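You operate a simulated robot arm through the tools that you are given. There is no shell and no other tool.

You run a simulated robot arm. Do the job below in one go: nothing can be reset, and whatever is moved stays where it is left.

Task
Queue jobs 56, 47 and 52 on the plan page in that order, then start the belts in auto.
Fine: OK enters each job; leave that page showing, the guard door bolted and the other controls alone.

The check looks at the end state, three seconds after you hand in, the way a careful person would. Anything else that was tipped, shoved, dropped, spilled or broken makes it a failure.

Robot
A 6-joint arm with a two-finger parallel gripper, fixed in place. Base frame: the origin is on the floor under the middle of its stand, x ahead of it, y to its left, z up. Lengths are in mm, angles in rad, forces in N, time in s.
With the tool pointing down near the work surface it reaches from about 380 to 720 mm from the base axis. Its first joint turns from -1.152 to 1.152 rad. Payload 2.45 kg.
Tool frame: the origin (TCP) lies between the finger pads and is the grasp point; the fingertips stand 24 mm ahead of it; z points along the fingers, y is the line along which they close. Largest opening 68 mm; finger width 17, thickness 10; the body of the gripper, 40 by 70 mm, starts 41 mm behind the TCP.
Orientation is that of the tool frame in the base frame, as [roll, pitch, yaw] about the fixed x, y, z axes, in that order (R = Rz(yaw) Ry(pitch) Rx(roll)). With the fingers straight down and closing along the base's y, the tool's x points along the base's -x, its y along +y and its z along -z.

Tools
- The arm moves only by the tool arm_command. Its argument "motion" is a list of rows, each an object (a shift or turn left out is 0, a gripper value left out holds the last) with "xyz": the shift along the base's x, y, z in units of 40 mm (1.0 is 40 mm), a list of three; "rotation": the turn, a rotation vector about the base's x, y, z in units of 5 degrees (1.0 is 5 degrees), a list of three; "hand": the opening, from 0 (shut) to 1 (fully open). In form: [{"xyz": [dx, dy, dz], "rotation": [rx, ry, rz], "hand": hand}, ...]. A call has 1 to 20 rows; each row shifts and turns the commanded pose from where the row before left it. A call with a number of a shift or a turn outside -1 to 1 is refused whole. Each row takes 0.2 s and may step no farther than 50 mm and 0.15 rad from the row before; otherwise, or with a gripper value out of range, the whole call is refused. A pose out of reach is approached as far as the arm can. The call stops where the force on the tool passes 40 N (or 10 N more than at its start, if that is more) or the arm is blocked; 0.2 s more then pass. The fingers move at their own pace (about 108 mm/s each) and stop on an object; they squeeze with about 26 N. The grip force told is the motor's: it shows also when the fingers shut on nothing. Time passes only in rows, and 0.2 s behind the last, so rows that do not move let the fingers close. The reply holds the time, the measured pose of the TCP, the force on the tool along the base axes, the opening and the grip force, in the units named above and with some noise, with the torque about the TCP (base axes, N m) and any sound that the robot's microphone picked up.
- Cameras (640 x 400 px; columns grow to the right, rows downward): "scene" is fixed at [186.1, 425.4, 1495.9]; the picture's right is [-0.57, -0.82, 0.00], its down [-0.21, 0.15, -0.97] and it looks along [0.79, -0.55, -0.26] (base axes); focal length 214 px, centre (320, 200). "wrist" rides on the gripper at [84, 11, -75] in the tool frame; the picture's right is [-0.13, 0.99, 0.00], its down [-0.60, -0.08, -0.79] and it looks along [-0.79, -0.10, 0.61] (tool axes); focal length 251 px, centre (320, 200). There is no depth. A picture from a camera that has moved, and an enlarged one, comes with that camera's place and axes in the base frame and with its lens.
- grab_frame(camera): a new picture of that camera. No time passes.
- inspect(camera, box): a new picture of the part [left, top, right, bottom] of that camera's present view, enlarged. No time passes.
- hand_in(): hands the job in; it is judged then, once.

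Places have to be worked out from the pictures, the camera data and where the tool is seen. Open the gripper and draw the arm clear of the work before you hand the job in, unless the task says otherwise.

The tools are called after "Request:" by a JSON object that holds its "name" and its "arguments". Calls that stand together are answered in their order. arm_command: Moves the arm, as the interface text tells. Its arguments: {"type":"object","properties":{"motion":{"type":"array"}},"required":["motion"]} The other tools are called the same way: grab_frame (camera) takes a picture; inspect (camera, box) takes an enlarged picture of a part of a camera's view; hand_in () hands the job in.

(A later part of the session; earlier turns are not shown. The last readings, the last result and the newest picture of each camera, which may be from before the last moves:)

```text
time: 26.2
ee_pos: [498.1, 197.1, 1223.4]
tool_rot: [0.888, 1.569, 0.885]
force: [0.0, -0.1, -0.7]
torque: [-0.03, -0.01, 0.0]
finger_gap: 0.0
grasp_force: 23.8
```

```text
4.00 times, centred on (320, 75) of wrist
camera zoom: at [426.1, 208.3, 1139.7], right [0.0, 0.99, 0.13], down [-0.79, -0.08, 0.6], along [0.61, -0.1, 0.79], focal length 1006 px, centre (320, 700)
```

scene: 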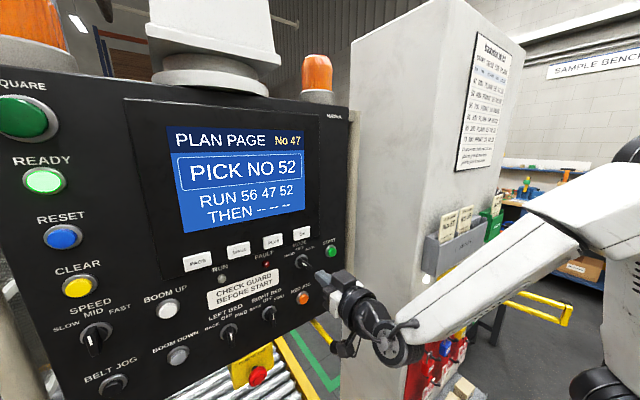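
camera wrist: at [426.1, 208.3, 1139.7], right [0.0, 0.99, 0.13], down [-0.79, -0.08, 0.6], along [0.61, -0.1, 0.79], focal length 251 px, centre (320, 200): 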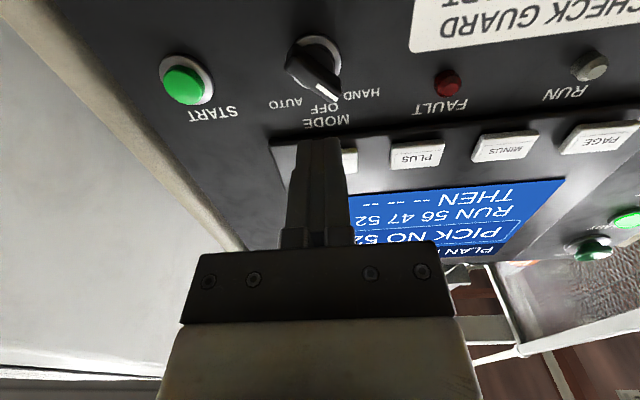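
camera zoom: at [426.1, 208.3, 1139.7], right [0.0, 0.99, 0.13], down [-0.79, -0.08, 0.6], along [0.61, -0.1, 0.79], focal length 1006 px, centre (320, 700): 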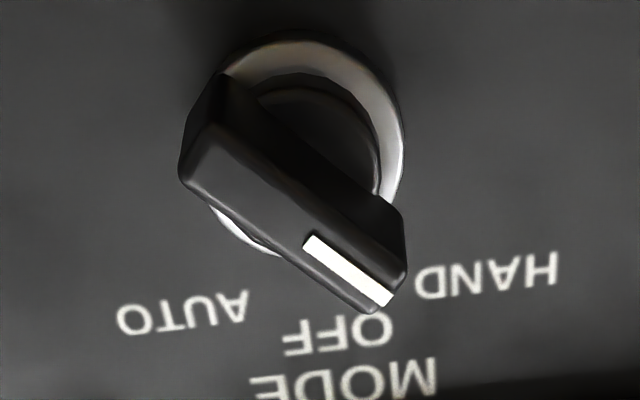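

The handle's front centre is at about (571, 196.5, 1214.5). It's 33 mm long and points up-left at roughly 45° (HAND), standing about 18 mm off the panel at x≈589.5. I'll roll the tool -45° about x so the fingers close across the handle, open them to about 31 mm, and centre on it, all still off the panel.

Request:
{"name": "arm_command", "arguments": {"motion": [{"rotation": [-1, 0, 0], "hand": 0.45}, {"rotation": [-1, 0, 0]}, {"rotation": [-1, 0, 0]}, {"rotation": [-1, 0, 0]}, {"rotation": [-1, 0, 0]}, {"rotation": [-1, 0, 0]}, {"rotation": [-1, 0, 0]}, {"rotation": [-1, 0, 0]}, {"rotation": [-1, 0, 0]}, {"xyz": [0, 0, -0.21]}, {"xyz": [0, 0, 0]}]}}

Request:
{"name": "grab_frame", "arguments": {"camera": "wrist"}}

Request:
{"name": "inspect", "arguments": {"camera": "scene", "box": [250, 220, 390, 320]}}

```text
time: 28.6
ee_pos: [500.2, 196.7, 1214.4]
tool_rot: [-1.571, 0.786, -1.569]
force: [-0.1, -0.4, -0.7]
torque: [-0.01, 0.03, 0.04]
finger_gap: 30.5
grasp_force: 0.0
```

```text
taken
camera wrist: at [427.0, 144.9, 1148.2], right [0.0, 0.79, -0.61], down [-0.79, 0.37, 0.48], along [0.61, 0.48, 0.63], focal length 251 px, centre (320, 200)
```

wrist: 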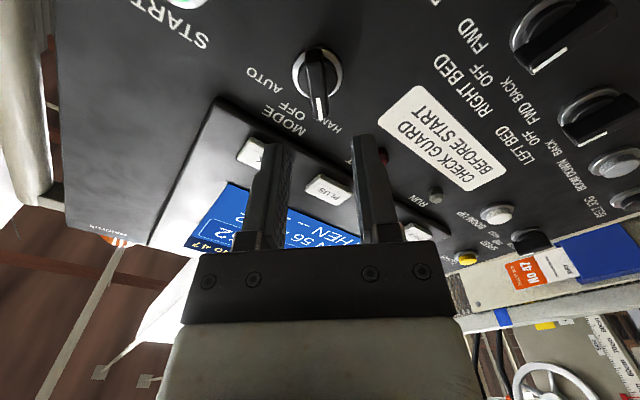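

```text
4.00 times, centred on (320, 270) of scene
camera zoom: at [186.1, 425.4, 1495.9], right [-0.57, -0.82, 0.0], down [-0.21, 0.15, -0.97], along [0.79, -0.55, -0.26], focal length 858 px, centre (320, -80)
```

zoom: 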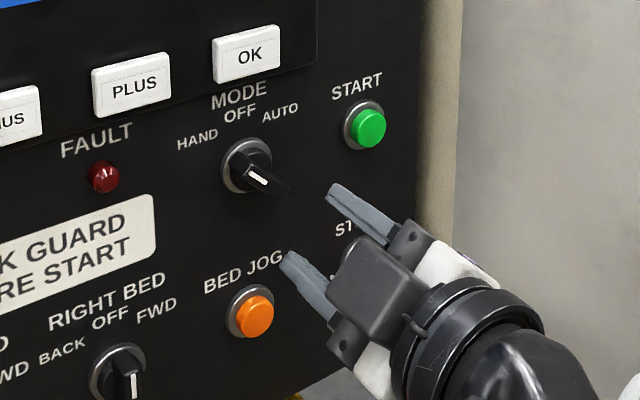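

The handle now runs straight up the wrist picture at column ≈318, between the fingers and at right angles to their closing line. I'll advance until the tips just straddle its front (TCP x≈550).

Request:
{"name": "arm_command", "arguments": {"motion": [{"xyz": [0.6, 0, 0]}, {"xyz": [0.4, 0, 0]}, {"xyz": [0.25, 0, 0]}, {"xyz": [0, 0, 0]}]}}

Request:
{"name": "grab_frame", "arguments": {"camera": "wrist"}}

Request:
{"name": "inspect", "arguments": {"camera": "scene", "box": [250, 220, 390, 320]}}

```text
time: 29.6
ee_pos: [549.4, 196.0, 1214.6]
tool_rot: [-1.572, 0.787, -1.569]
force: [0.0, -0.2, 0.1]
torque: [0.01, 0.01, 0.02]
finger_gap: 30.6
grasp_force: 0.1
```

```text
taken
camera wrist: at [477.5, 145.3, 1147.6], right [0.0, 0.79, -0.61], down [-0.79, 0.37, 0.48], along [0.61, 0.48, 0.63], focal length 251 px, centre (320, 200)
```

wrist: 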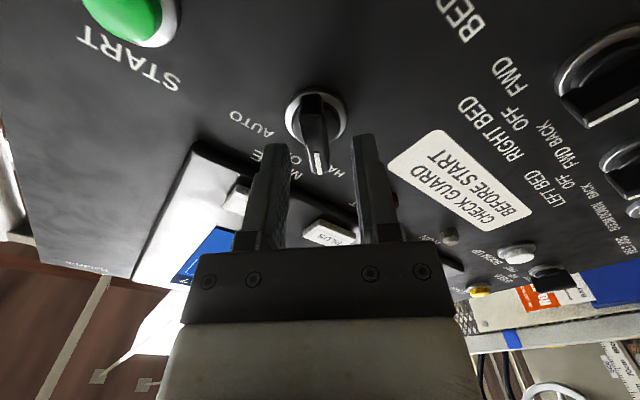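

```text
4.00 times, centred on (320, 270) of scene
camera zoom: at [186.1, 425.4, 1495.9], right [-0.57, -0.82, 0.0], down [-0.21, 0.15, -0.97], along [0.79, -0.55, -0.26], focal length 858 px, centre (320, -80)
```

zoom: 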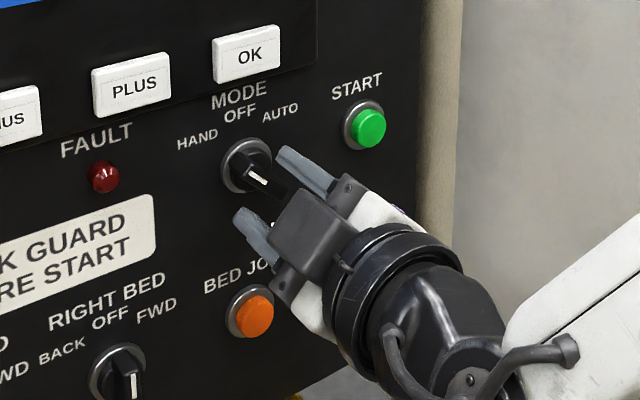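

The tips sit either side of the handle, with no contact. I'll zoom in to check the centring before going the last few millimetres.

Request:
{"name": "inspect", "arguments": {"camera": "wrist", "box": [240, 70, 400, 190]}}

```text
3.33 times, centred on (320, 130) of wrist
camera zoom: at [477.5, 145.3, 1147.6], right [0.0, 0.79, -0.61], down [-0.79, 0.37, 0.48], along [0.61, 0.48, 0.63], focal length 838 px, centre (320, 433)
```

zoom: 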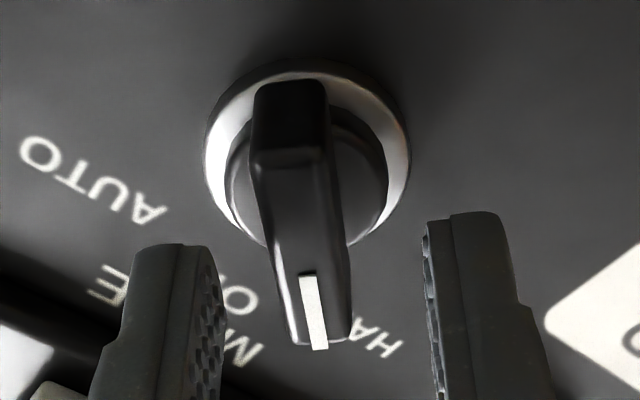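

The angle matches, but the handle centre is about 2 mm toward the left finger (axis near y≈194, z≈1215). I'll shift to correct that and go in 7 mm, watching for contact.

Request:
{"name": "arm_command", "arguments": {"motion": [{"xyz": [0, -0.055, 0.02]}, {"xyz": [0.1, 0, 0]}, {"xyz": [0.08, 0, 0]}, {"xyz": [0, 0, 0]}]}}

Request:
{"name": "inspect", "arguments": {"camera": "wrist", "box": [240, 70, 400, 190]}}

Request:
{"name": "inspect", "arguments": {"camera": "scene", "box": [260, 225, 360, 295]}}

```text
time: 30.6
ee_pos: [557.2, 195.3, 1215.0]
tool_rot: [-1.573, 0.787, -1.571]
force: [-1.3, 0.0, -0.1]
torque: [0.01, 0.0, 0.02]
finger_gap: 30.9
grasp_force: 0.0
```

```text
3.33 times, centred on (320, 130) of wrist
camera zoom: at [483.8, 143.2, 1148.8], right [0.0, 0.79, -0.61], down [-0.79, 0.37, 0.48], along [0.61, 0.48, 0.63], focal length 838 px, centre (320, 433)
```

zoom: 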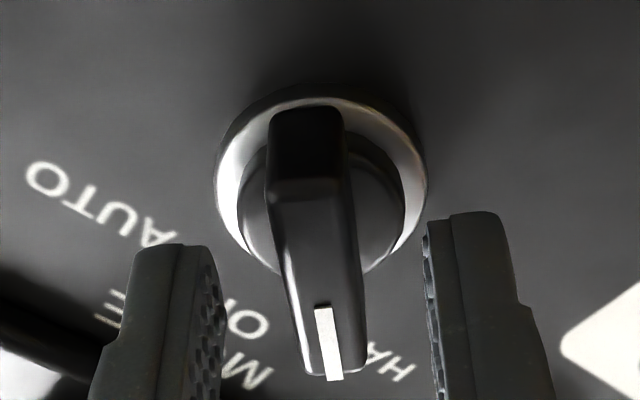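

```text
5.71 times, centred on (310, 260) of scene
camera zoom: at [186.1, 425.4, 1495.9], right [-0.57, -0.82, 0.0], down [-0.21, 0.15, -0.97], along [0.79, -0.55, -0.26], focal length 1226 px, centre (377, -143)
```

zoom: 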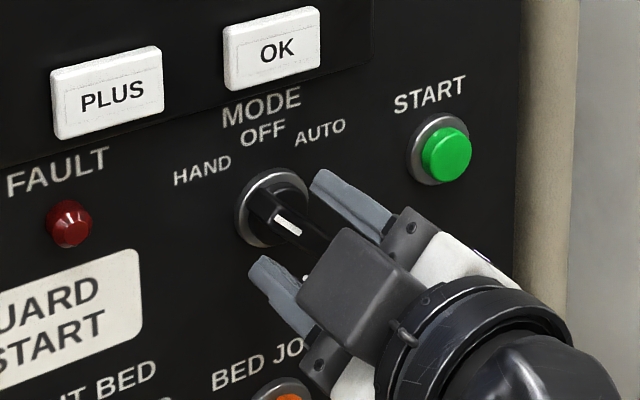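

The handle is centred with about 10 mm of overlap. I'll close the fingers on it.

Request:
{"name": "arm_command", "arguments": {"motion": [{"hand": 0}, {"hand": 0}, {"hand": 0}]}}

Request:
{"name": "inspect", "arguments": {"camera": "wrist", "box": [240, 70, 400, 190]}}

Request:
{"name": "inspect", "arguments": {"camera": "scene", "box": [260, 225, 360, 295]}}

```text
time: 31.4
ee_pos: [556.5, 194.2, 1214.7]
tool_rot: [-1.573, 0.787, -1.57]
force: [1.8, 0.8, -1.0]
torque: [0.0, -0.04, 0.04]
finger_gap: 10.8
grasp_force: 31.9
```

```text
3.33 times, centred on (320, 130) of wrist
camera zoom: at [483.8, 143.3, 1148.8], right [0.0, 0.79, -0.61], down [-0.79, 0.37, 0.48], along [0.61, 0.48, 0.63], focal length 838 px, centre (320, 433)
```

zoom: 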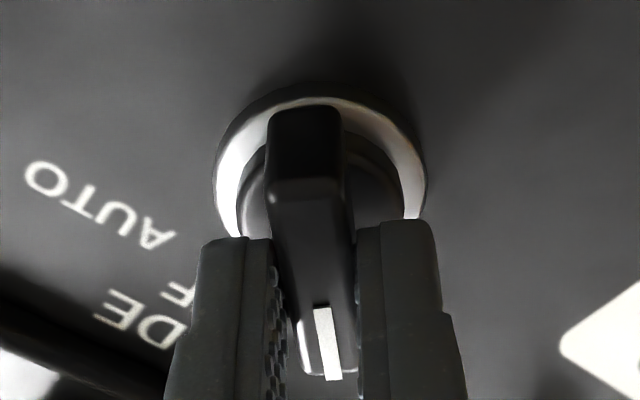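

```text
5.71 times, centred on (310, 260) of scene
camera zoom: at [186.2, 425.4, 1495.8], right [-0.57, -0.82, 0.0], down [-0.21, 0.15, -0.97], along [0.79, -0.55, -0.26], focal length 1226 px, centre (377, -143)
```

zoom: 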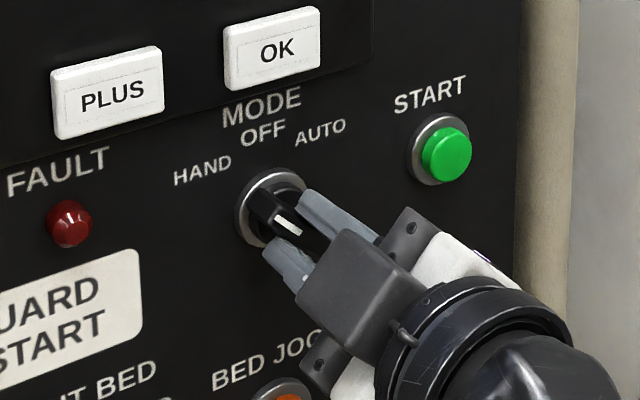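

The handle is gripped at 10.8 mm with little side force. I'll turn it clockwise (+x) by 45° to OFF first and check.

Request:
{"name": "arm_command", "arguments": {"motion": [{"rotation": [1, 0, 0]}, {"rotation": [1, 0, 0]}, {"rotation": [1, 0, 0]}, {"rotation": [1, 0, 0]}, {"rotation": [1, 0, 0]}, {"rotation": [1, 0, 0]}, {"rotation": [1, 0, 0]}, {"rotation": [1, 0, 0]}, {"rotation": [1, 0, 0]}]}}

Request:
{"name": "inspect", "arguments": {"camera": "wrist", "box": [240, 70, 400, 190]}}

Request:
{"name": "inspect", "arguments": {"camera": "scene", "box": [260, 225, 360, 295]}}

```text
time: 33.4
ee_pos: [557.2, 195.1, 1215.4]
tool_rot: [1.809, 1.57, 1.81]
force: [-12.1, -1.2, -3.7]
torque: [-0.02, 0.99, -0.02]
finger_gap: 11.0
grasp_force: 32.0
```

```text
3.33 times, centred on (320, 130) of wrist
camera zoom: at [483.8, 206.0, 1132.0], right [0.0, 0.99, 0.13], down [-0.79, -0.08, 0.6], along [0.61, -0.1, 0.79], focal length 838 px, centre (320, 433)
```

zoom: 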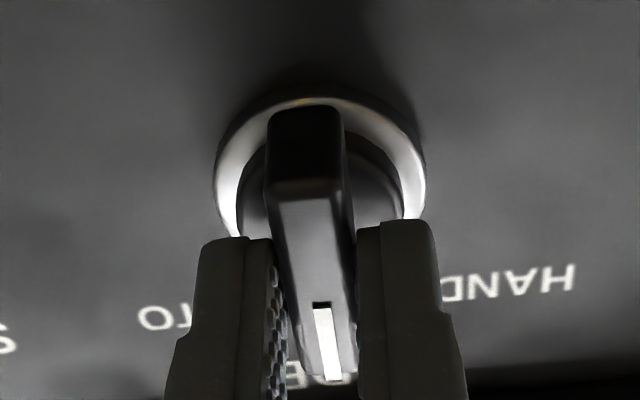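

```text
5.71 times, centred on (310, 260) of scene
camera zoom: at [185.8, 425.3, 1495.9], right [-0.57, -0.82, 0.0], down [-0.21, 0.15, -0.97], along [0.79, -0.55, -0.26], focal length 1226 px, centre (377, -143)
```

zoom: 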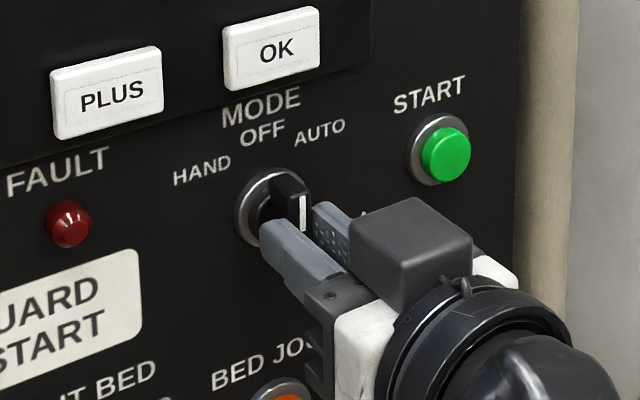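

The pointer is now on OFF. The reading shows -12 N along x with 1 N·m about y, which suggests something touching about 80 mm below the TCP, near the wrist camera. I'll look around before going on.

Request:
{"name": "grab_frame", "arguments": {"camera": "scene"}}

Request:
{"name": "grab_frame", "arguments": {"camera": "wrist"}}

Request:
{"name": "inspect", "arguments": {"camera": "scene", "box": [250, 230, 450, 400]}}

```text
taken
```

scene: 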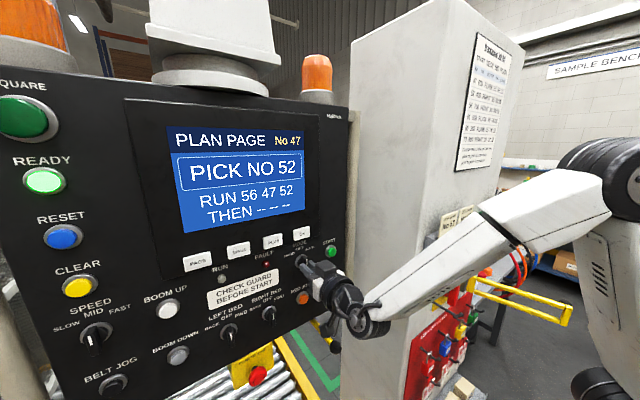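

```text
taken
camera wrist: at [483.8, 206.0, 1132.0], right [0.0, 0.99, 0.13], down [-0.79, -0.08, 0.6], along [0.61, -0.1, 0.79], focal length 251 px, centre (320, 200)
```

wrist: 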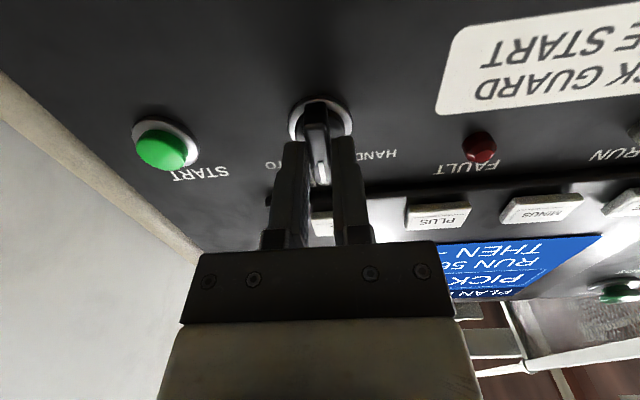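

```text
2.35 times, centred on (350, 315) of scene
camera zoom: at [185.8, 425.3, 1495.9], right [-0.57, -0.82, 0.0], down [-0.21, 0.15, -0.97], along [0.79, -0.55, -0.26], focal length 505 px, centre (249, -71)
```

zoom: 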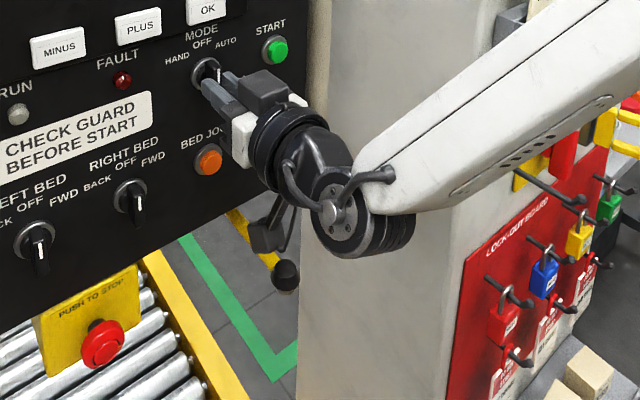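

Nothing is visibly touching the camera: BED JOG is clear and the lever ball is where it was. The load lies in the plane of the grip, so it may just be strain between grip and knob. I'll hold still one row and read again before deciding.

Request:
{"name": "arm_command", "arguments": {"motion": [{"xyz": [0, 0, 0]}]}}

Request:
{"name": "inspect", "arguments": {"camera": "scene", "box": [300, 270, 400, 350]}}

```text
time: 33.8
ee_pos: [556.4, 195.1, 1214.8]
tool_rot: [1.755, 1.568, 1.758]
force: [-12.1, -1.6, -4.1]
torque: [-0.07, 0.87, -0.02]
finger_gap: 10.9
grasp_force: 31.4
```

```text
5.00 times, centred on (350, 310) of scene
camera zoom: at [185.8, 425.3, 1495.9], right [-0.57, -0.82, 0.0], down [-0.21, 0.15, -0.97], along [0.79, -0.55, -0.26], focal length 1072 px, centre (170, -350)
```

zoom: 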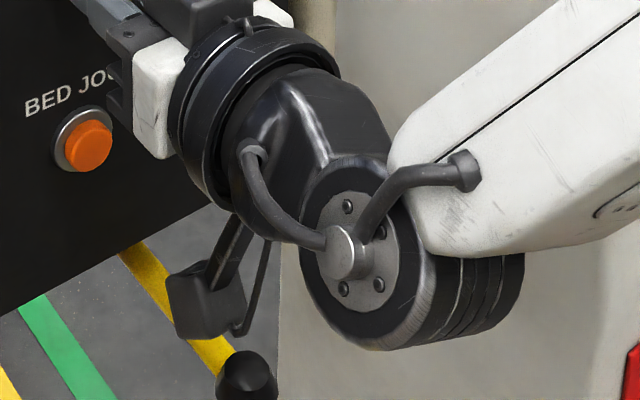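

The reading is steady, and nothing shows at the camera. Opening the fingers will tell me which it is: grip strain would vanish, an outside contact would stay. The knob should hold at OFF meanwhile.

Request:
{"name": "arm_command", "arguments": {"motion": [{"hand": 0.45}, {"hand": 0.45}, {"hand": 0.45}]}}

Request:
{"name": "inspect", "arguments": {"camera": "wrist", "box": [240, 70, 400, 190]}}

Request:
{"name": "inspect", "arguments": {"camera": "scene", "box": [260, 225, 360, 295]}}

```text
time: 34.6
ee_pos: [557.9, 195.0, 1214.3]
tool_rot: [0.56, 1.57, 0.562]
force: [0.6, 1.5, -0.6]
torque: [0.02, -0.01, 0.0]
finger_gap: 30.5
grasp_force: 0.1
```

```text
3.33 times, centred on (320, 130) of wrist
camera zoom: at [484.3, 206.0, 1132.2], right [0.0, 0.99, 0.13], down [-0.79, -0.08, 0.6], along [0.61, -0.1, 0.79], focal length 838 px, centre (320, 433)
```

zoom: 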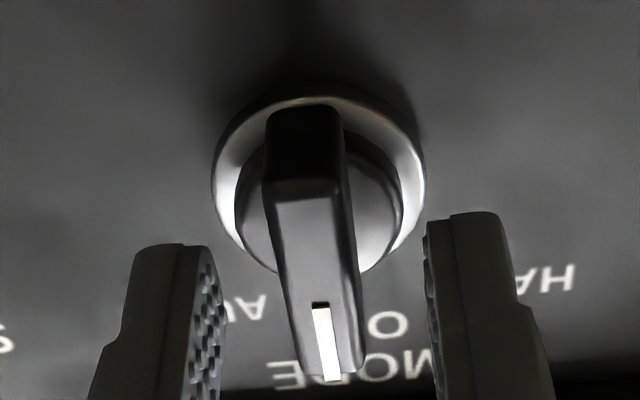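

```text
5.71 times, centred on (310, 260) of scene
camera zoom: at [186.1, 425.4, 1495.9], right [-0.57, -0.82, 0.0], down [-0.21, 0.15, -0.97], along [0.79, -0.55, -0.26], focal length 1226 px, centre (377, -143)
```

zoom: 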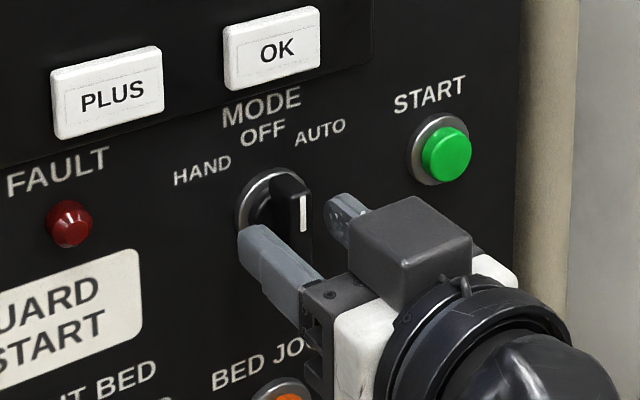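

The load disappeared, so it was only grip strain. The knob is resting at OFF. I'll re-grip it stress-free and turn the remaining 45° to AUTO.

Request:
{"name": "arm_command", "arguments": {"motion": [{"xyz": [0, -0.02, 0]}, {"hand": 0}, {"hand": 0}, {"hand": 0}, {"rotation": [1, 0, 0]}, {"rotation": [1, 0, 0]}, {"rotation": [1, 0, 0]}, {"rotation": [1, 0, 0]}, {"rotation": [1, 0, 0]}]}}

```text
time: 36.5
ee_pos: [556.5, 195.1, 1215.5]
tool_rot: [1.659, 1.21, 1.631]
force: [14.0, -4.2, -0.6]
torque: [0.01, 0.75, 0.47]
finger_gap: 11.1
grasp_force: 32.2
out of reach, approached as far as the arm can: row 8, 9
stopped in row 9: the force on the tool passed its limit at 52 N (the readings are from after the stop); the commanded pose is now the measured one
```

The arm ran out of wrist travel about 15–20° past OFF and the force limit stopped it. I'll open the fingers straight away to release the strain, then look at where the knob is.

Request:
{"name": "arm_command", "arguments": {"motion": [{"hand": 0.45}, {"hand": 0.45}, {"hand": 0.45}]}}

Request:
{"name": "inspect", "arguments": {"camera": "wrist", "box": [240, 70, 400, 190]}}

Request:
{"name": "inspect", "arguments": {"camera": "scene", "box": [260, 225, 360, 295]}}

Request:
{"name": "grab_frame", "arguments": {"camera": "scene"}}

```text
time: 37.3
ee_pos: [555.7, 196.1, 1217.6]
tool_rot: [1.653, 1.211, 1.628]
force: [-0.5, -0.2, 0.5]
torque: [-0.02, 0.0, -0.02]
finger_gap: 30.7
grasp_force: 0.1
```

```text
3.33 times, centred on (320, 130) of wrist
camera zoom: at [481.0, 237.1, 1145.6], right [0.03, 0.88, 0.47], down [-0.78, -0.27, 0.56], along [0.62, -0.39, 0.68], focal length 838 px, centre (320, 433)
```

zoom: 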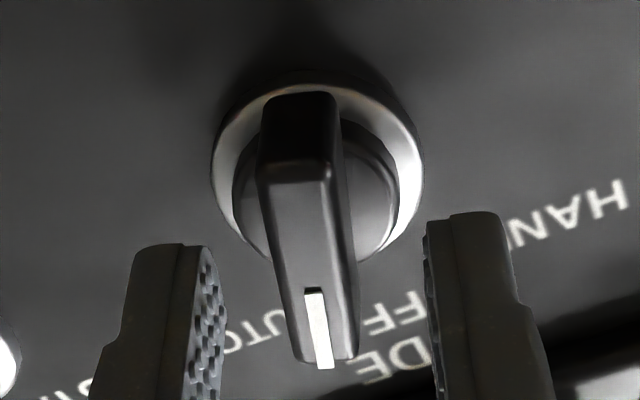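

```text
5.71 times, centred on (310, 260) of scene
camera zoom: at [186.1, 425.4, 1495.9], right [-0.57, -0.82, 0.0], down [-0.21, 0.15, -0.97], along [0.79, -0.55, -0.26], focal length 1226 px, centre (377, -143)
```

zoom: 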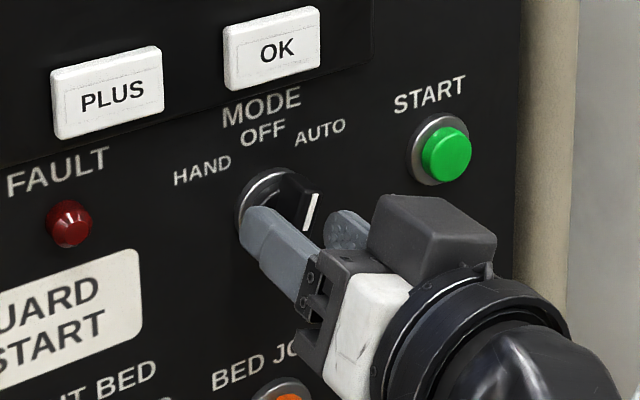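

```text
taken
```

scene: 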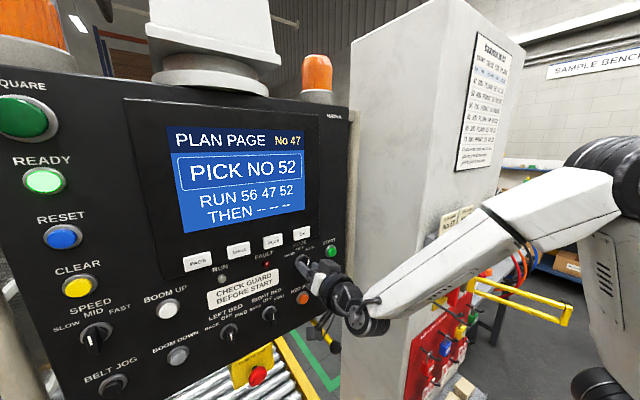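

The knob moved on to about 20° past OFF and stays there by friction. The fingers are free, with no force. The wrist can't roll any further this way, so I'll push the handle the last 25° with the closed fingers turned to match the AUTO angle (flat face at 45°). First I'll back straight out and re-square the tool at roll -45°.

Request:
{"name": "arm_command", "arguments": {"motion": [{"xyz": [-0.5, 0, 0]}, {"xyz": [-0.5, 0, 0]}, {"rotation": [0, -0.33, 0.23]}, {"rotation": [-1, 0, 0]}, {"rotation": [-1, 0, 0]}, {"rotation": [-1, 0, 0]}, {"rotation": [-1, 0, 0]}, {"rotation": [-1, 0, 0]}, {"rotation": [-1, 0, 0]}, {"rotation": [-1, 0, 0]}, {"rotation": [-1, 0, 0]}, {"rotation": [-1, 0, 0]}, {"rotation": [-1, 0, 0]}, {"rotation": [-1, 0, 0]}, {"rotation": [-1, 0, 0]}, {"rotation": [-1, 0, 0]}, {"hand": 0}, {"hand": 0}]}}

Request:
{"name": "grab_frame", "arguments": {"camera": "wrist"}}

Request:
{"name": "inspect", "arguments": {"camera": "scene", "box": [260, 225, 360, 295]}}

```text
time: 41.1
ee_pos: [513.8, 197.9, 1221.7]
tool_rot: [-1.571, 0.796, -1.569]
force: [0.9, 0.1, -0.1]
torque: [-0.01, -0.03, -0.04]
finger_gap: 0.0
grasp_force: 23.2
out of reach, approached as far as the arm can: row 3
```

```text
taken
camera wrist: at [441.6, 147.4, 1154.6], right [0.0, 0.8, -0.6], down [-0.79, 0.37, 0.49], along [0.61, 0.48, 0.63], focal length 251 px, centre (320, 200)
```

wrist: 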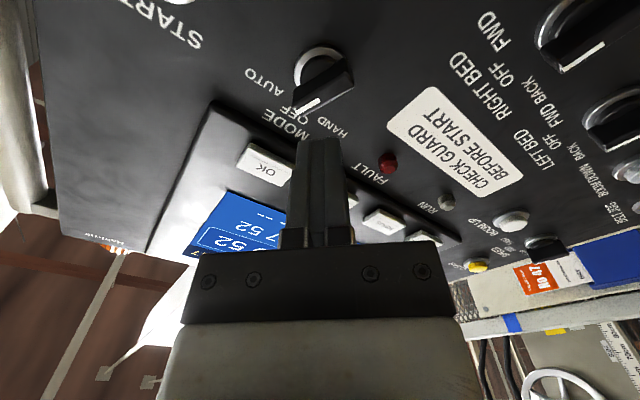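

```text
5.71 times, centred on (310, 260) of scene
camera zoom: at [186.1, 425.4, 1495.9], right [-0.57, -0.82, 0.0], down [-0.21, 0.15, -0.97], along [0.79, -0.55, -0.26], focal length 1226 px, centre (377, -143)
```

zoom: 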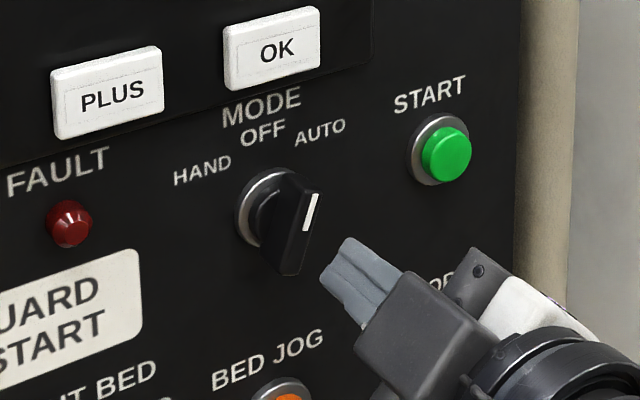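

The tool is square again at roll -45°, closed and clear of the knob, which sits about 20° past OFF. I'll zoom in to measure the knob's position before the push.

Request:
{"name": "inspect", "arguments": {"camera": "wrist", "box": [260, 30, 380, 130]}}

```text
4.00 times, centred on (320, 80) of wrist
camera zoom: at [441.6, 147.4, 1154.6], right [0.0, 0.8, -0.6], down [-0.79, 0.37, 0.49], along [0.61, 0.48, 0.63], focal length 1006 px, centre (320, 680)
```

zoom: 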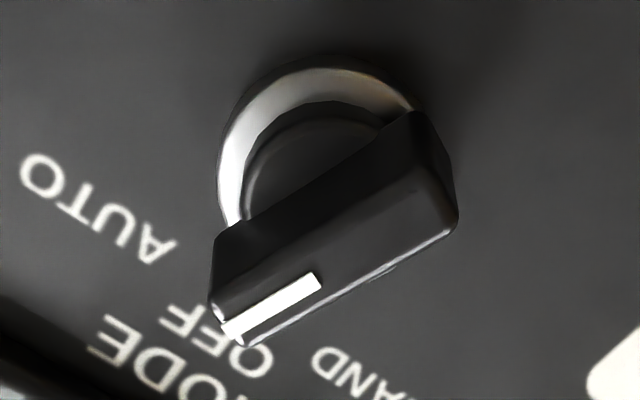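

The handle centre is near y=194.3, z≈1214, with the pointer about 21° right of vertical. I'll place the closed fingers above and left of the pointer end (y≈206, z≈1238) and go in level with the handle.

Request:
{"name": "arm_command", "arguments": {"motion": [{"xyz": [0, 0.21, 0.42]}, {"xyz": [0.5, 0, 0]}, {"xyz": [0.4, 0, 0]}, {"xyz": [0.18, 0, 0]}, {"xyz": [0, 0, 0]}]}}

Request:
{"name": "inspect", "arguments": {"camera": "wrist", "box": [220, 50, 420, 190]}}

Request:
{"name": "inspect", "arguments": {"camera": "scene", "box": [260, 225, 360, 295]}}

```text
time: 42.3
ee_pos: [559.1, 206.7, 1237.9]
tool_rot: [-1.571, 0.795, -1.57]
force: [0.2, 0.2, 0.9]
torque: [0.01, -0.03, 0.01]
finger_gap: 0.0
grasp_force: 24.3
```

```text
2.86 times, centred on (320, 120) of wrist
camera zoom: at [485.7, 155.9, 1171.2], right [0.0, 0.8, -0.6], down [-0.79, 0.37, 0.49], along [0.61, 0.48, 0.63], focal length 718 px, centre (320, 429)
```

zoom: 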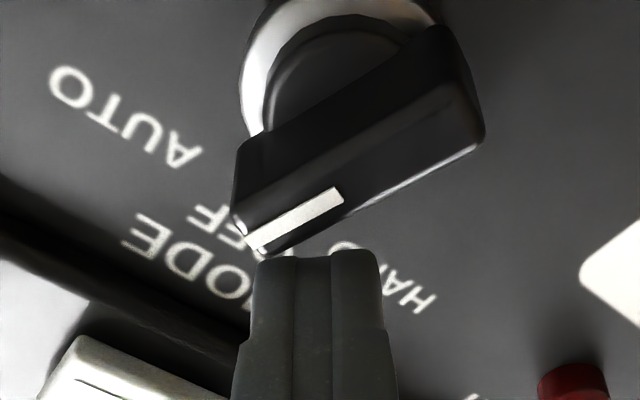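

```text
5.71 times, centred on (310, 260) of scene
camera zoom: at [186.1, 425.4, 1495.9], right [-0.57, -0.82, 0.0], down [-0.21, 0.15, -0.97], along [0.79, -0.55, -0.26], focal length 1226 px, centre (377, -143)
```

zoom: 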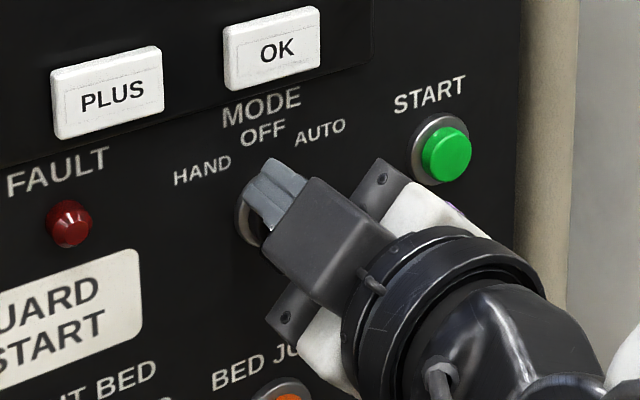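

The fingers are at the pointer end's outer side with no contact. I'll pull back 2 mm for ring clearance and push down-right in small steps, toward AUTO.

Request:
{"name": "arm_command", "arguments": {"motion": [{"xyz": [-0.06, 0, 0]}, {"xyz": [0, -0.05, -0.05]}, {"xyz": [0, -0.05, -0.05]}, {"xyz": [0, -0.05, -0.05]}]}}

Request:
{"name": "inspect", "arguments": {"camera": "wrist", "box": [220, 50, 420, 190]}}

Request:
{"name": "inspect", "arguments": {"camera": "scene", "box": [260, 225, 360, 295]}}

```text
time: 43.3
ee_pos: [555.4, 202.1, 1231.7]
tool_rot: [-1.573, 0.796, -1.572]
force: [0.8, 0.2, 1.1]
torque: [0.01, -0.02, -0.03]
finger_gap: 0.0
grasp_force: 23.6
```

```text
2.86 times, centred on (320, 120) of wrist
camera zoom: at [482.6, 149.8, 1165.0], right [0.0, 0.8, -0.6], down [-0.79, 0.37, 0.49], along [0.61, 0.48, 0.63], focal length 718 px, centre (320, 429)
```

zoom: 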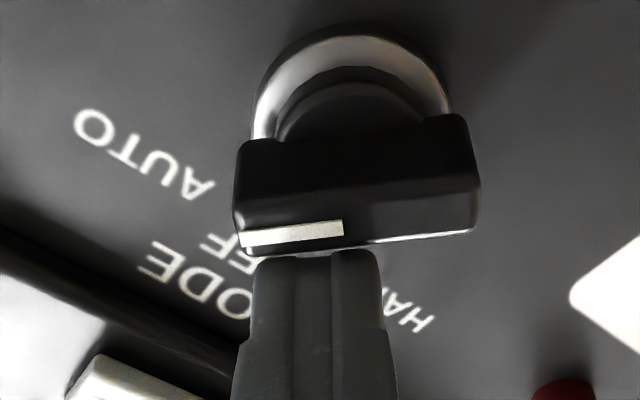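

```text
5.71 times, centred on (310, 260) of scene
camera zoom: at [186.1, 425.3, 1495.9], right [-0.57, -0.82, 0.0], down [-0.21, 0.15, -0.97], along [0.79, -0.55, -0.26], focal length 1226 px, centre (377, -143)
```

zoom: 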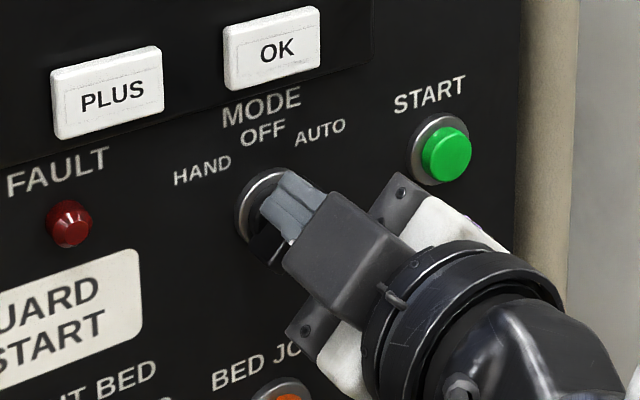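

The handle now appears parallel to the finger face, and there's a small gap with no force, so it seems to have snapped into AUTO. I'll back out the way I came and check.

Request:
{"name": "arm_command", "arguments": {"motion": [{"xyz": [0, 0.1, 0.1]}, {"xyz": [-0.6, 0, 0]}, {"xyz": [-0.6, 0, 0]}, {"xyz": [0, 0, 0]}]}}

Request:
{"name": "inspect", "arguments": {"camera": "wrist", "box": [220, 30, 420, 150]}}

Request:
{"name": "inspect", "arguments": {"camera": "scene", "box": [260, 225, 360, 295]}}

Request:
{"name": "grab_frame", "arguments": {"camera": "scene"}}

```text
time: 44.3
ee_pos: [508.5, 204.3, 1235.2]
tool_rot: [-1.571, 0.795, -1.571]
force: [0.6, -0.3, -0.7]
torque: [0.0, -0.01, 0.01]
finger_gap: 0.2
grasp_force: 23.6
```

```text
3.20 times, centred on (320, 90) of wrist
camera zoom: at [435.3, 152.9, 1169.1], right [0.0, 0.8, -0.6], down [-0.79, 0.37, 0.49], along [0.61, 0.48, 0.63], focal length 805 px, centre (320, 552)
```

zoom: 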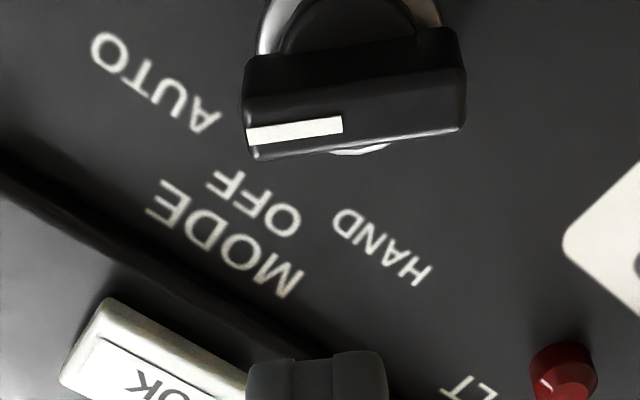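

```text
5.71 times, centred on (310, 260) of scene
camera zoom: at [186.1, 425.3, 1495.9], right [-0.57, -0.82, 0.0], down [-0.21, 0.15, -0.97], along [0.79, -0.55, -0.26], focal length 1226 px, centre (377, -143)
```

zoom: 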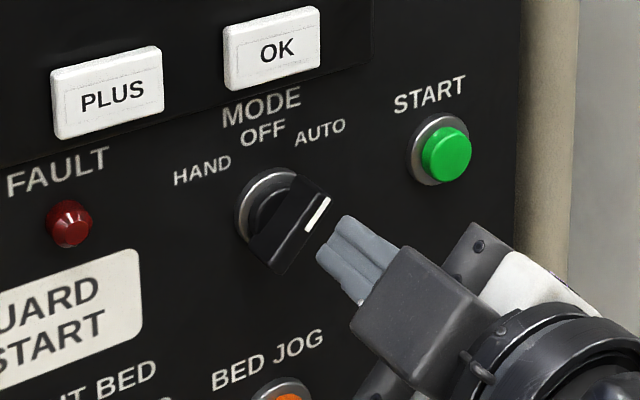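

```text
taken
```

scene: 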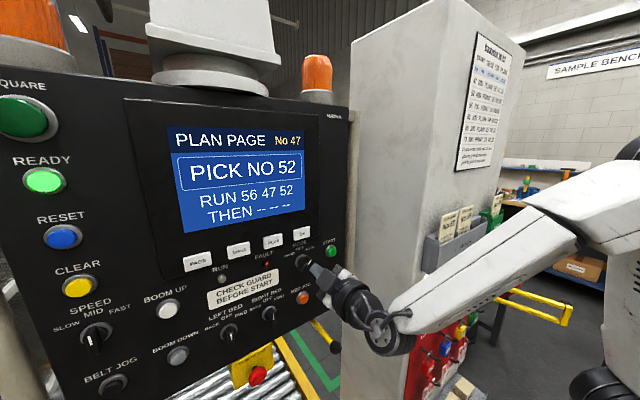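

The pointer now measures about 44° toward AUTO, mirror-image of where HAND was, so MODE is in AUTO and the page is unchanged. START's front works out at about (580, 112, 1215). I'll roll back level and move over in front of it, still clear of the panel.

Request:
{"name": "arm_command", "arguments": {"motion": [{"rotation": [1, 0, 0]}, {"rotation": [1, 0, 0]}, {"rotation": [1, 0, 0]}, {"rotation": [1, 0, 0]}, {"rotation": [1, 0, 0]}, {"rotation": [1, 0, 0]}, {"rotation": [1, 0, 0]}, {"rotation": [1, 0, 0]}, {"rotation": [0.9, 0, 0]}, {"xyz": [0, -0.6, -0.25]}, {"xyz": [0, -0.6, -0.25]}, {"xyz": [0, 0, 0]}]}}

Request:
{"name": "grab_frame", "arguments": {"camera": "wrist"}}

Request:
{"name": "grab_frame", "arguments": {"camera": "scene"}}

```text
time: 46.9
ee_pos: [506.6, 156.2, 1215.1]
tool_rot: [1.518, 1.567, 1.519]
force: [0.4, 0.2, 0.2]
torque: [0.02, -0.01, 0.0]
finger_gap: 0.0
grasp_force: 23.7
```

```text
taken
camera wrist: at [434.3, 166.9, 1132.3], right [0.0, 0.99, 0.13], down [-0.79, -0.08, 0.6], along [0.61, -0.1, 0.79], focal length 251 px, centre (320, 200)
```

wrist: 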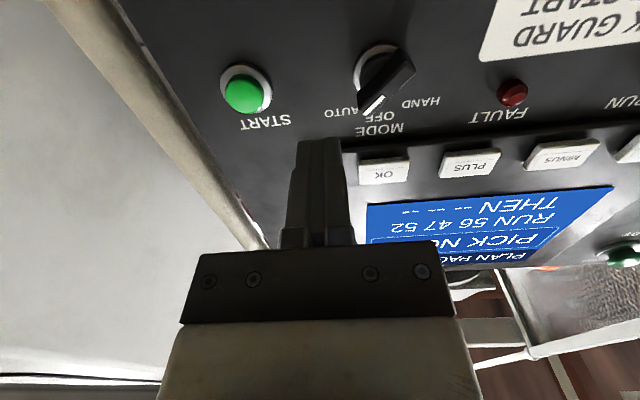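

```text
taken
```

scene: 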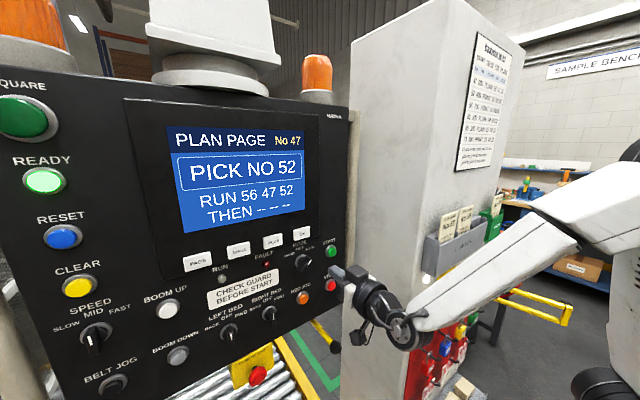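

START re-measures at y≈110–112, z≈1212. The pillar's nearest edge works out near (446, -75), so there's ample room. I'll move across in front of START and check the lineup.

Request:
{"name": "arm_command", "arguments": {"motion": [{"xyz": [0, -0.56, -0.03]}, {"xyz": [0, -0.56, -0.02]}, {"xyz": [0.6, 0, 0]}, {"xyz": [0, 0, 0]}]}}

Request:
{"name": "grab_frame", "arguments": {"camera": "wrist"}}

Request:
{"name": "inspect", "arguments": {"camera": "scene", "box": [250, 200, 450, 350]}}

```text
time: 47.9
ee_pos: [531.2, 111.2, 1213.3]
tool_rot: [-1.364, 1.571, -1.366]
force: [0.5, -0.1, -0.4]
torque: [0.0, 0.05, -0.04]
finger_gap: 0.2
grasp_force: 23.5
```

```text
taken
camera wrist: at [458.8, 122.6, 1130.8], right [0.0, 0.99, 0.13], down [-0.79, -0.08, 0.6], along [0.61, -0.1, 0.79], focal length 251 px, centre (320, 200)
```

wrist: 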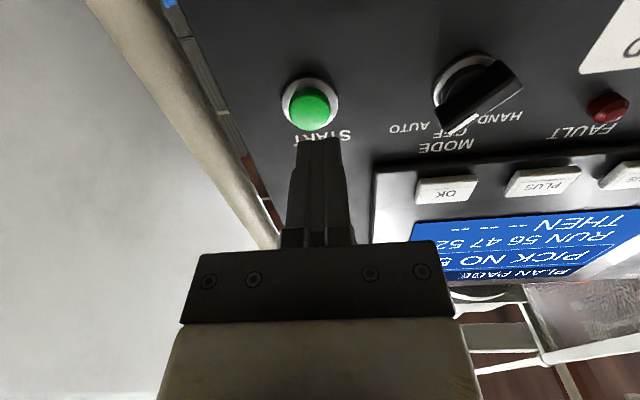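

```text
2.67 times, centred on (350, 275) of scene
camera zoom: at [186.1, 425.3, 1495.9], right [-0.57, -0.82, 0.0], down [-0.21, 0.15, -0.97], along [0.79, -0.55, -0.26], focal length 572 px, centre (240, 0)
```

zoom: 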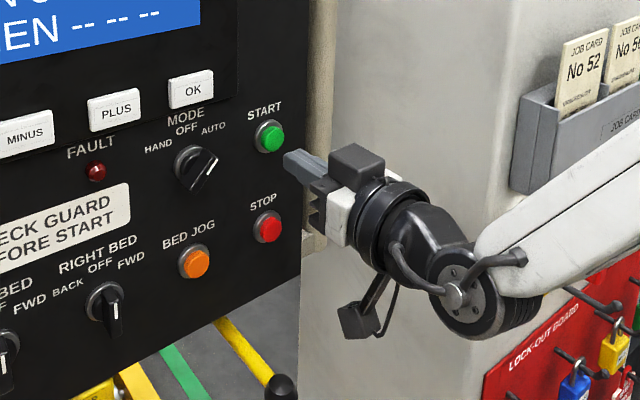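

Triangulating again, START's front is at about (588, 107, 1213.5), so I'm about 4 mm too far left. I'll correct and move to just short of it.

Request:
{"name": "arm_command", "arguments": {"motion": [{"xyz": [0.3, -0.1, 0]}, {"xyz": [0.35, 0, 0]}, {"xyz": [0, 0, 0]}]}}

Request:
{"name": "inspect", "arguments": {"camera": "wrist", "box": [220, 60, 420, 200]}}

Request:
{"name": "inspect", "arguments": {"camera": "scene", "box": [270, 220, 400, 310]}}

```text
time: 48.7
ee_pos: [558.1, 109.6, 1214.1]
tool_rot: [1.611, 1.57, 1.613]
force: [-0.2, -0.7, 0.6]
torque: [-0.02, -0.01, -0.01]
finger_gap: 0.0
grasp_force: 23.5
```

```text
2.86 times, centred on (320, 130) of wrist
camera zoom: at [485.5, 119.4, 1130.7], right [0.0, 0.99, 0.13], down [-0.79, -0.08, 0.6], along [0.61, -0.1, 0.79], focal length 718 px, centre (320, 400)
```

zoom: 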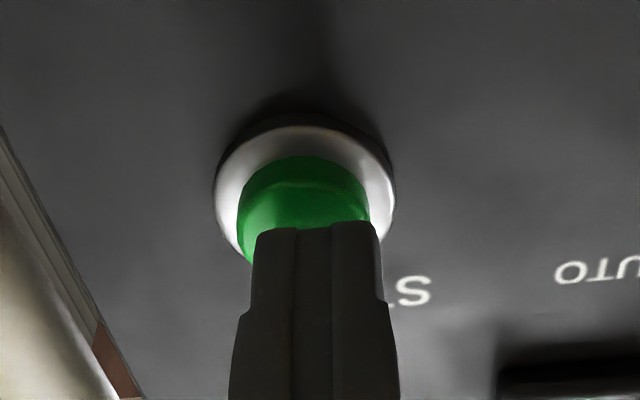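

```text
4.44 times, centred on (335, 265) of scene
camera zoom: at [186.1, 425.4, 1495.9], right [-0.57, -0.82, 0.0], down [-0.21, 0.15, -0.97], along [0.79, -0.55, -0.26], focal length 953 px, centre (253, -89)
```

zoom: 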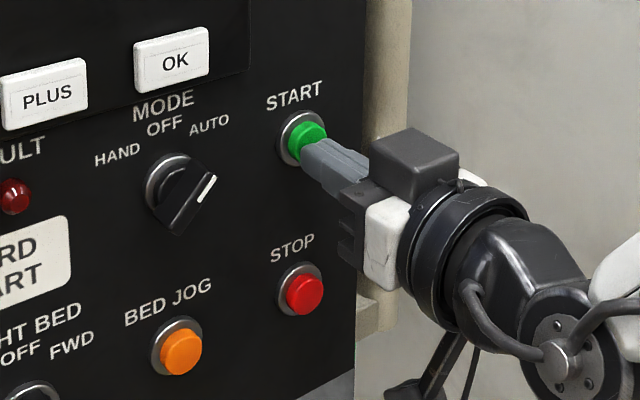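

The tip is about 2–3 mm left of the button's centre and still short of it. I'll nudge right and creep in toward START.

Request:
{"name": "arm_command", "arguments": {"motion": [{"xyz": [0, -0.06, -0.02]}, {"xyz": [0.08, 0, 0]}, {"xyz": [0.05, 0, 0]}]}}

Request:
{"name": "inspect", "arguments": {"camera": "wrist", "box": [220, 60, 420, 200]}}

Request:
{"name": "grab_frame", "arguments": {"camera": "scene"}}

```text
time: 49.5
ee_pos: [563.5, 105.5, 1213.7]
tool_rot: [2.138, 1.569, 2.139]
force: [-1.4, -0.3, 0.5]
torque: [-0.01, 0.03, -0.02]
finger_gap: 0.0
grasp_force: 23.2
```

```text
2.86 times, centred on (320, 130) of wrist
camera zoom: at [489.3, 116.5, 1130.1], right [0.0, 0.99, 0.13], down [-0.79, -0.08, 0.6], along [0.61, -0.1, 0.79], focal length 718 px, centre (320, 400)
```

zoom: 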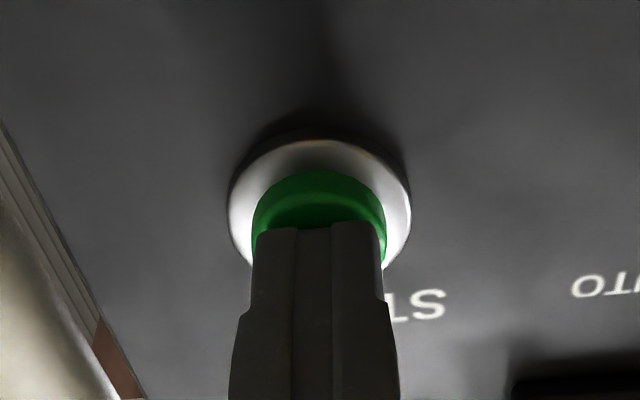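

```text
taken
```

scene: 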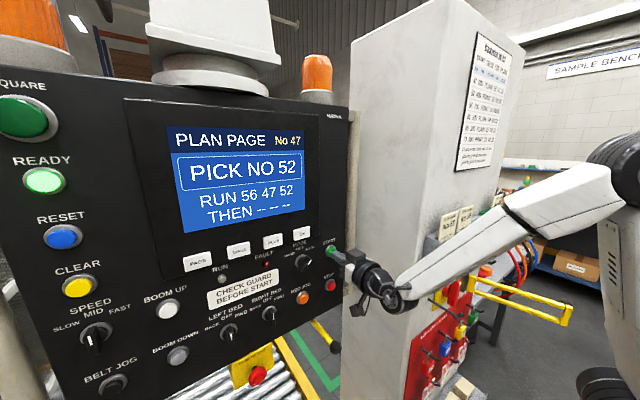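

The tip is centred on START and just touching (-1.4 N). I'll press in 2 mm steps and listen for the click.

Request:
{"name": "arm_command", "arguments": {"motion": [{"xyz": [0.05, 0, 0]}]}}

Request:
{"name": "inspect", "arguments": {"camera": "scene", "box": [120, 100, 370, 310]}}

```text
time: 49.9
ee_pos: [564.4, 105.0, 1213.1]
tool_rot: [1.852, 1.569, 1.852]
force: [-2.4, 1.0, 1.1]
torque: [-0.02, 0.0, 0.0]
finger_gap: 0.1
grasp_force: 23.5
```

```text
1.90 times, centred on (245, 205) of scene
camera zoom: at [186.0, 425.4, 1495.9], right [-0.57, -0.82, 0.0], down [-0.21, 0.15, -0.97], along [0.79, -0.55, -0.26], focal length 408 px, centre (463, 190)
```

zoom: 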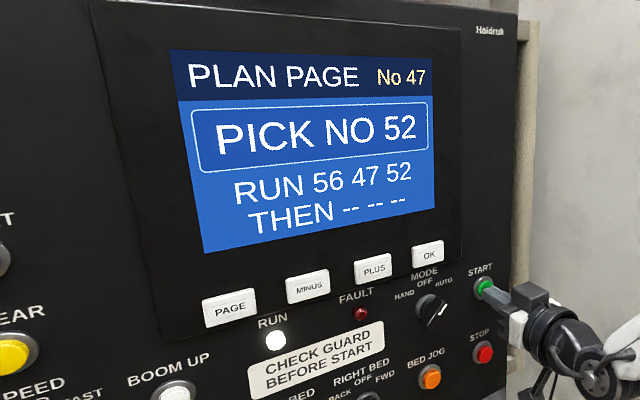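

The RUN lamp has come on. I'll ease off START, draw back, and see whether RUN stays lit and the page is unchanged.

Request:
{"name": "arm_command", "arguments": {"motion": [{"xyz": [0, 0, 0]}, {"xyz": [-0.3, 0, 0]}, {"xyz": [-0.6, 0, 0]}, {"xyz": [0, 0, 0]}, {"xyz": [0, 0, 0]}]}}

Request:
{"name": "grab_frame", "arguments": {"camera": "scene"}}

Request:
{"name": "inspect", "arguments": {"camera": "scene", "box": [120, 100, 370, 310]}}

```text
time: 51.1
ee_pos: [527.7, 106.4, 1213.1]
tool_rot: [1.656, 1.568, 1.657]
force: [0.0, 0.6, 0.8]
torque: [0.02, 0.0, -0.01]
finger_gap: 0.1
grasp_force: 23.7
heard: click
```

```text
taken
```

scene: 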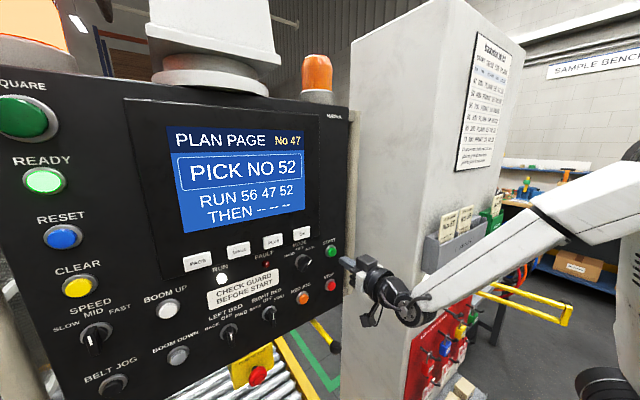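

```text
1.90 times, centred on (245, 205) of scene
camera zoom: at [186.1, 425.3, 1495.9], right [-0.57, -0.82, 0.0], down [-0.21, 0.15, -0.97], along [0.79, -0.55, -0.26], focal length 408 px, centre (463, 190)
```

zoom: 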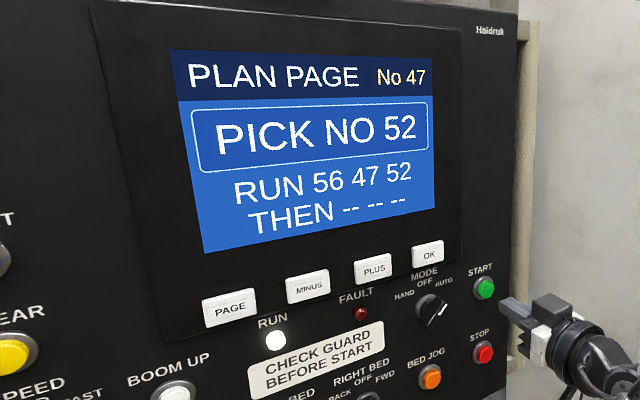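

RUN stays lit, FAULT is dark, MODE is on AUTO, and PLAN PAGE shows RUN 56 47 52. I'll withdraw back along the safe route and open the gripper.

Request:
{"name": "arm_command", "arguments": {"motion": [{"xyz": [-0.7, 0, 0]}, {"xyz": [-0.3, 0.1, 0.2]}, {"xyz": [0, 0.65, 0.8]}, {"xyz": [0, 0.65, 0.8]}, {"xyz": [0, 0.65, 0.8]}, {"xyz": [0, 0.65, 0.8]}, {"xyz": [0, 0.6, 0.75]}, {"xyz": [-0.2, 0.6, 0.65]}, {"xyz": [0, 0, 0], "hand": 1}, {"hand": 1}]}}

Request:
{"name": "grab_frame", "arguments": {"camera": "scene"}}

Request:
{"name": "grab_frame", "arguments": {"camera": "wrist"}}

```text
time: 53.3
ee_pos: [487.6, 265.2, 1406.5]
tool_rot: [1.834, 1.569, 1.835]
force: [0.4, -1.2, 0.1]
torque: [-0.02, -0.02, 0.0]
finger_gap: 68.1
grasp_force: 0.1
out of reach, approached as far as the arm can: row 2
```

```text
taken
```

scene: 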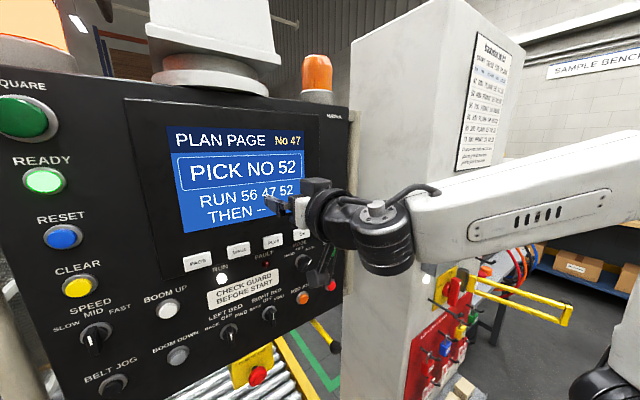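

```text
taken
camera wrist: at [414.7, 276.1, 1323.5], right [0.0, 0.99, 0.13], down [-0.79, -0.08, 0.6], along [0.61, -0.1, 0.79], focal length 251 px, centre (320, 200)
```

wrist: 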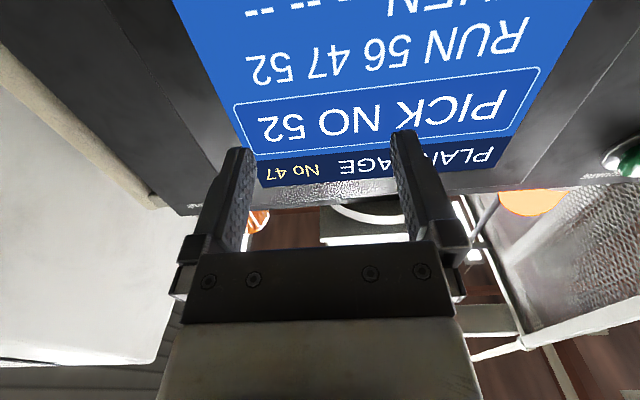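

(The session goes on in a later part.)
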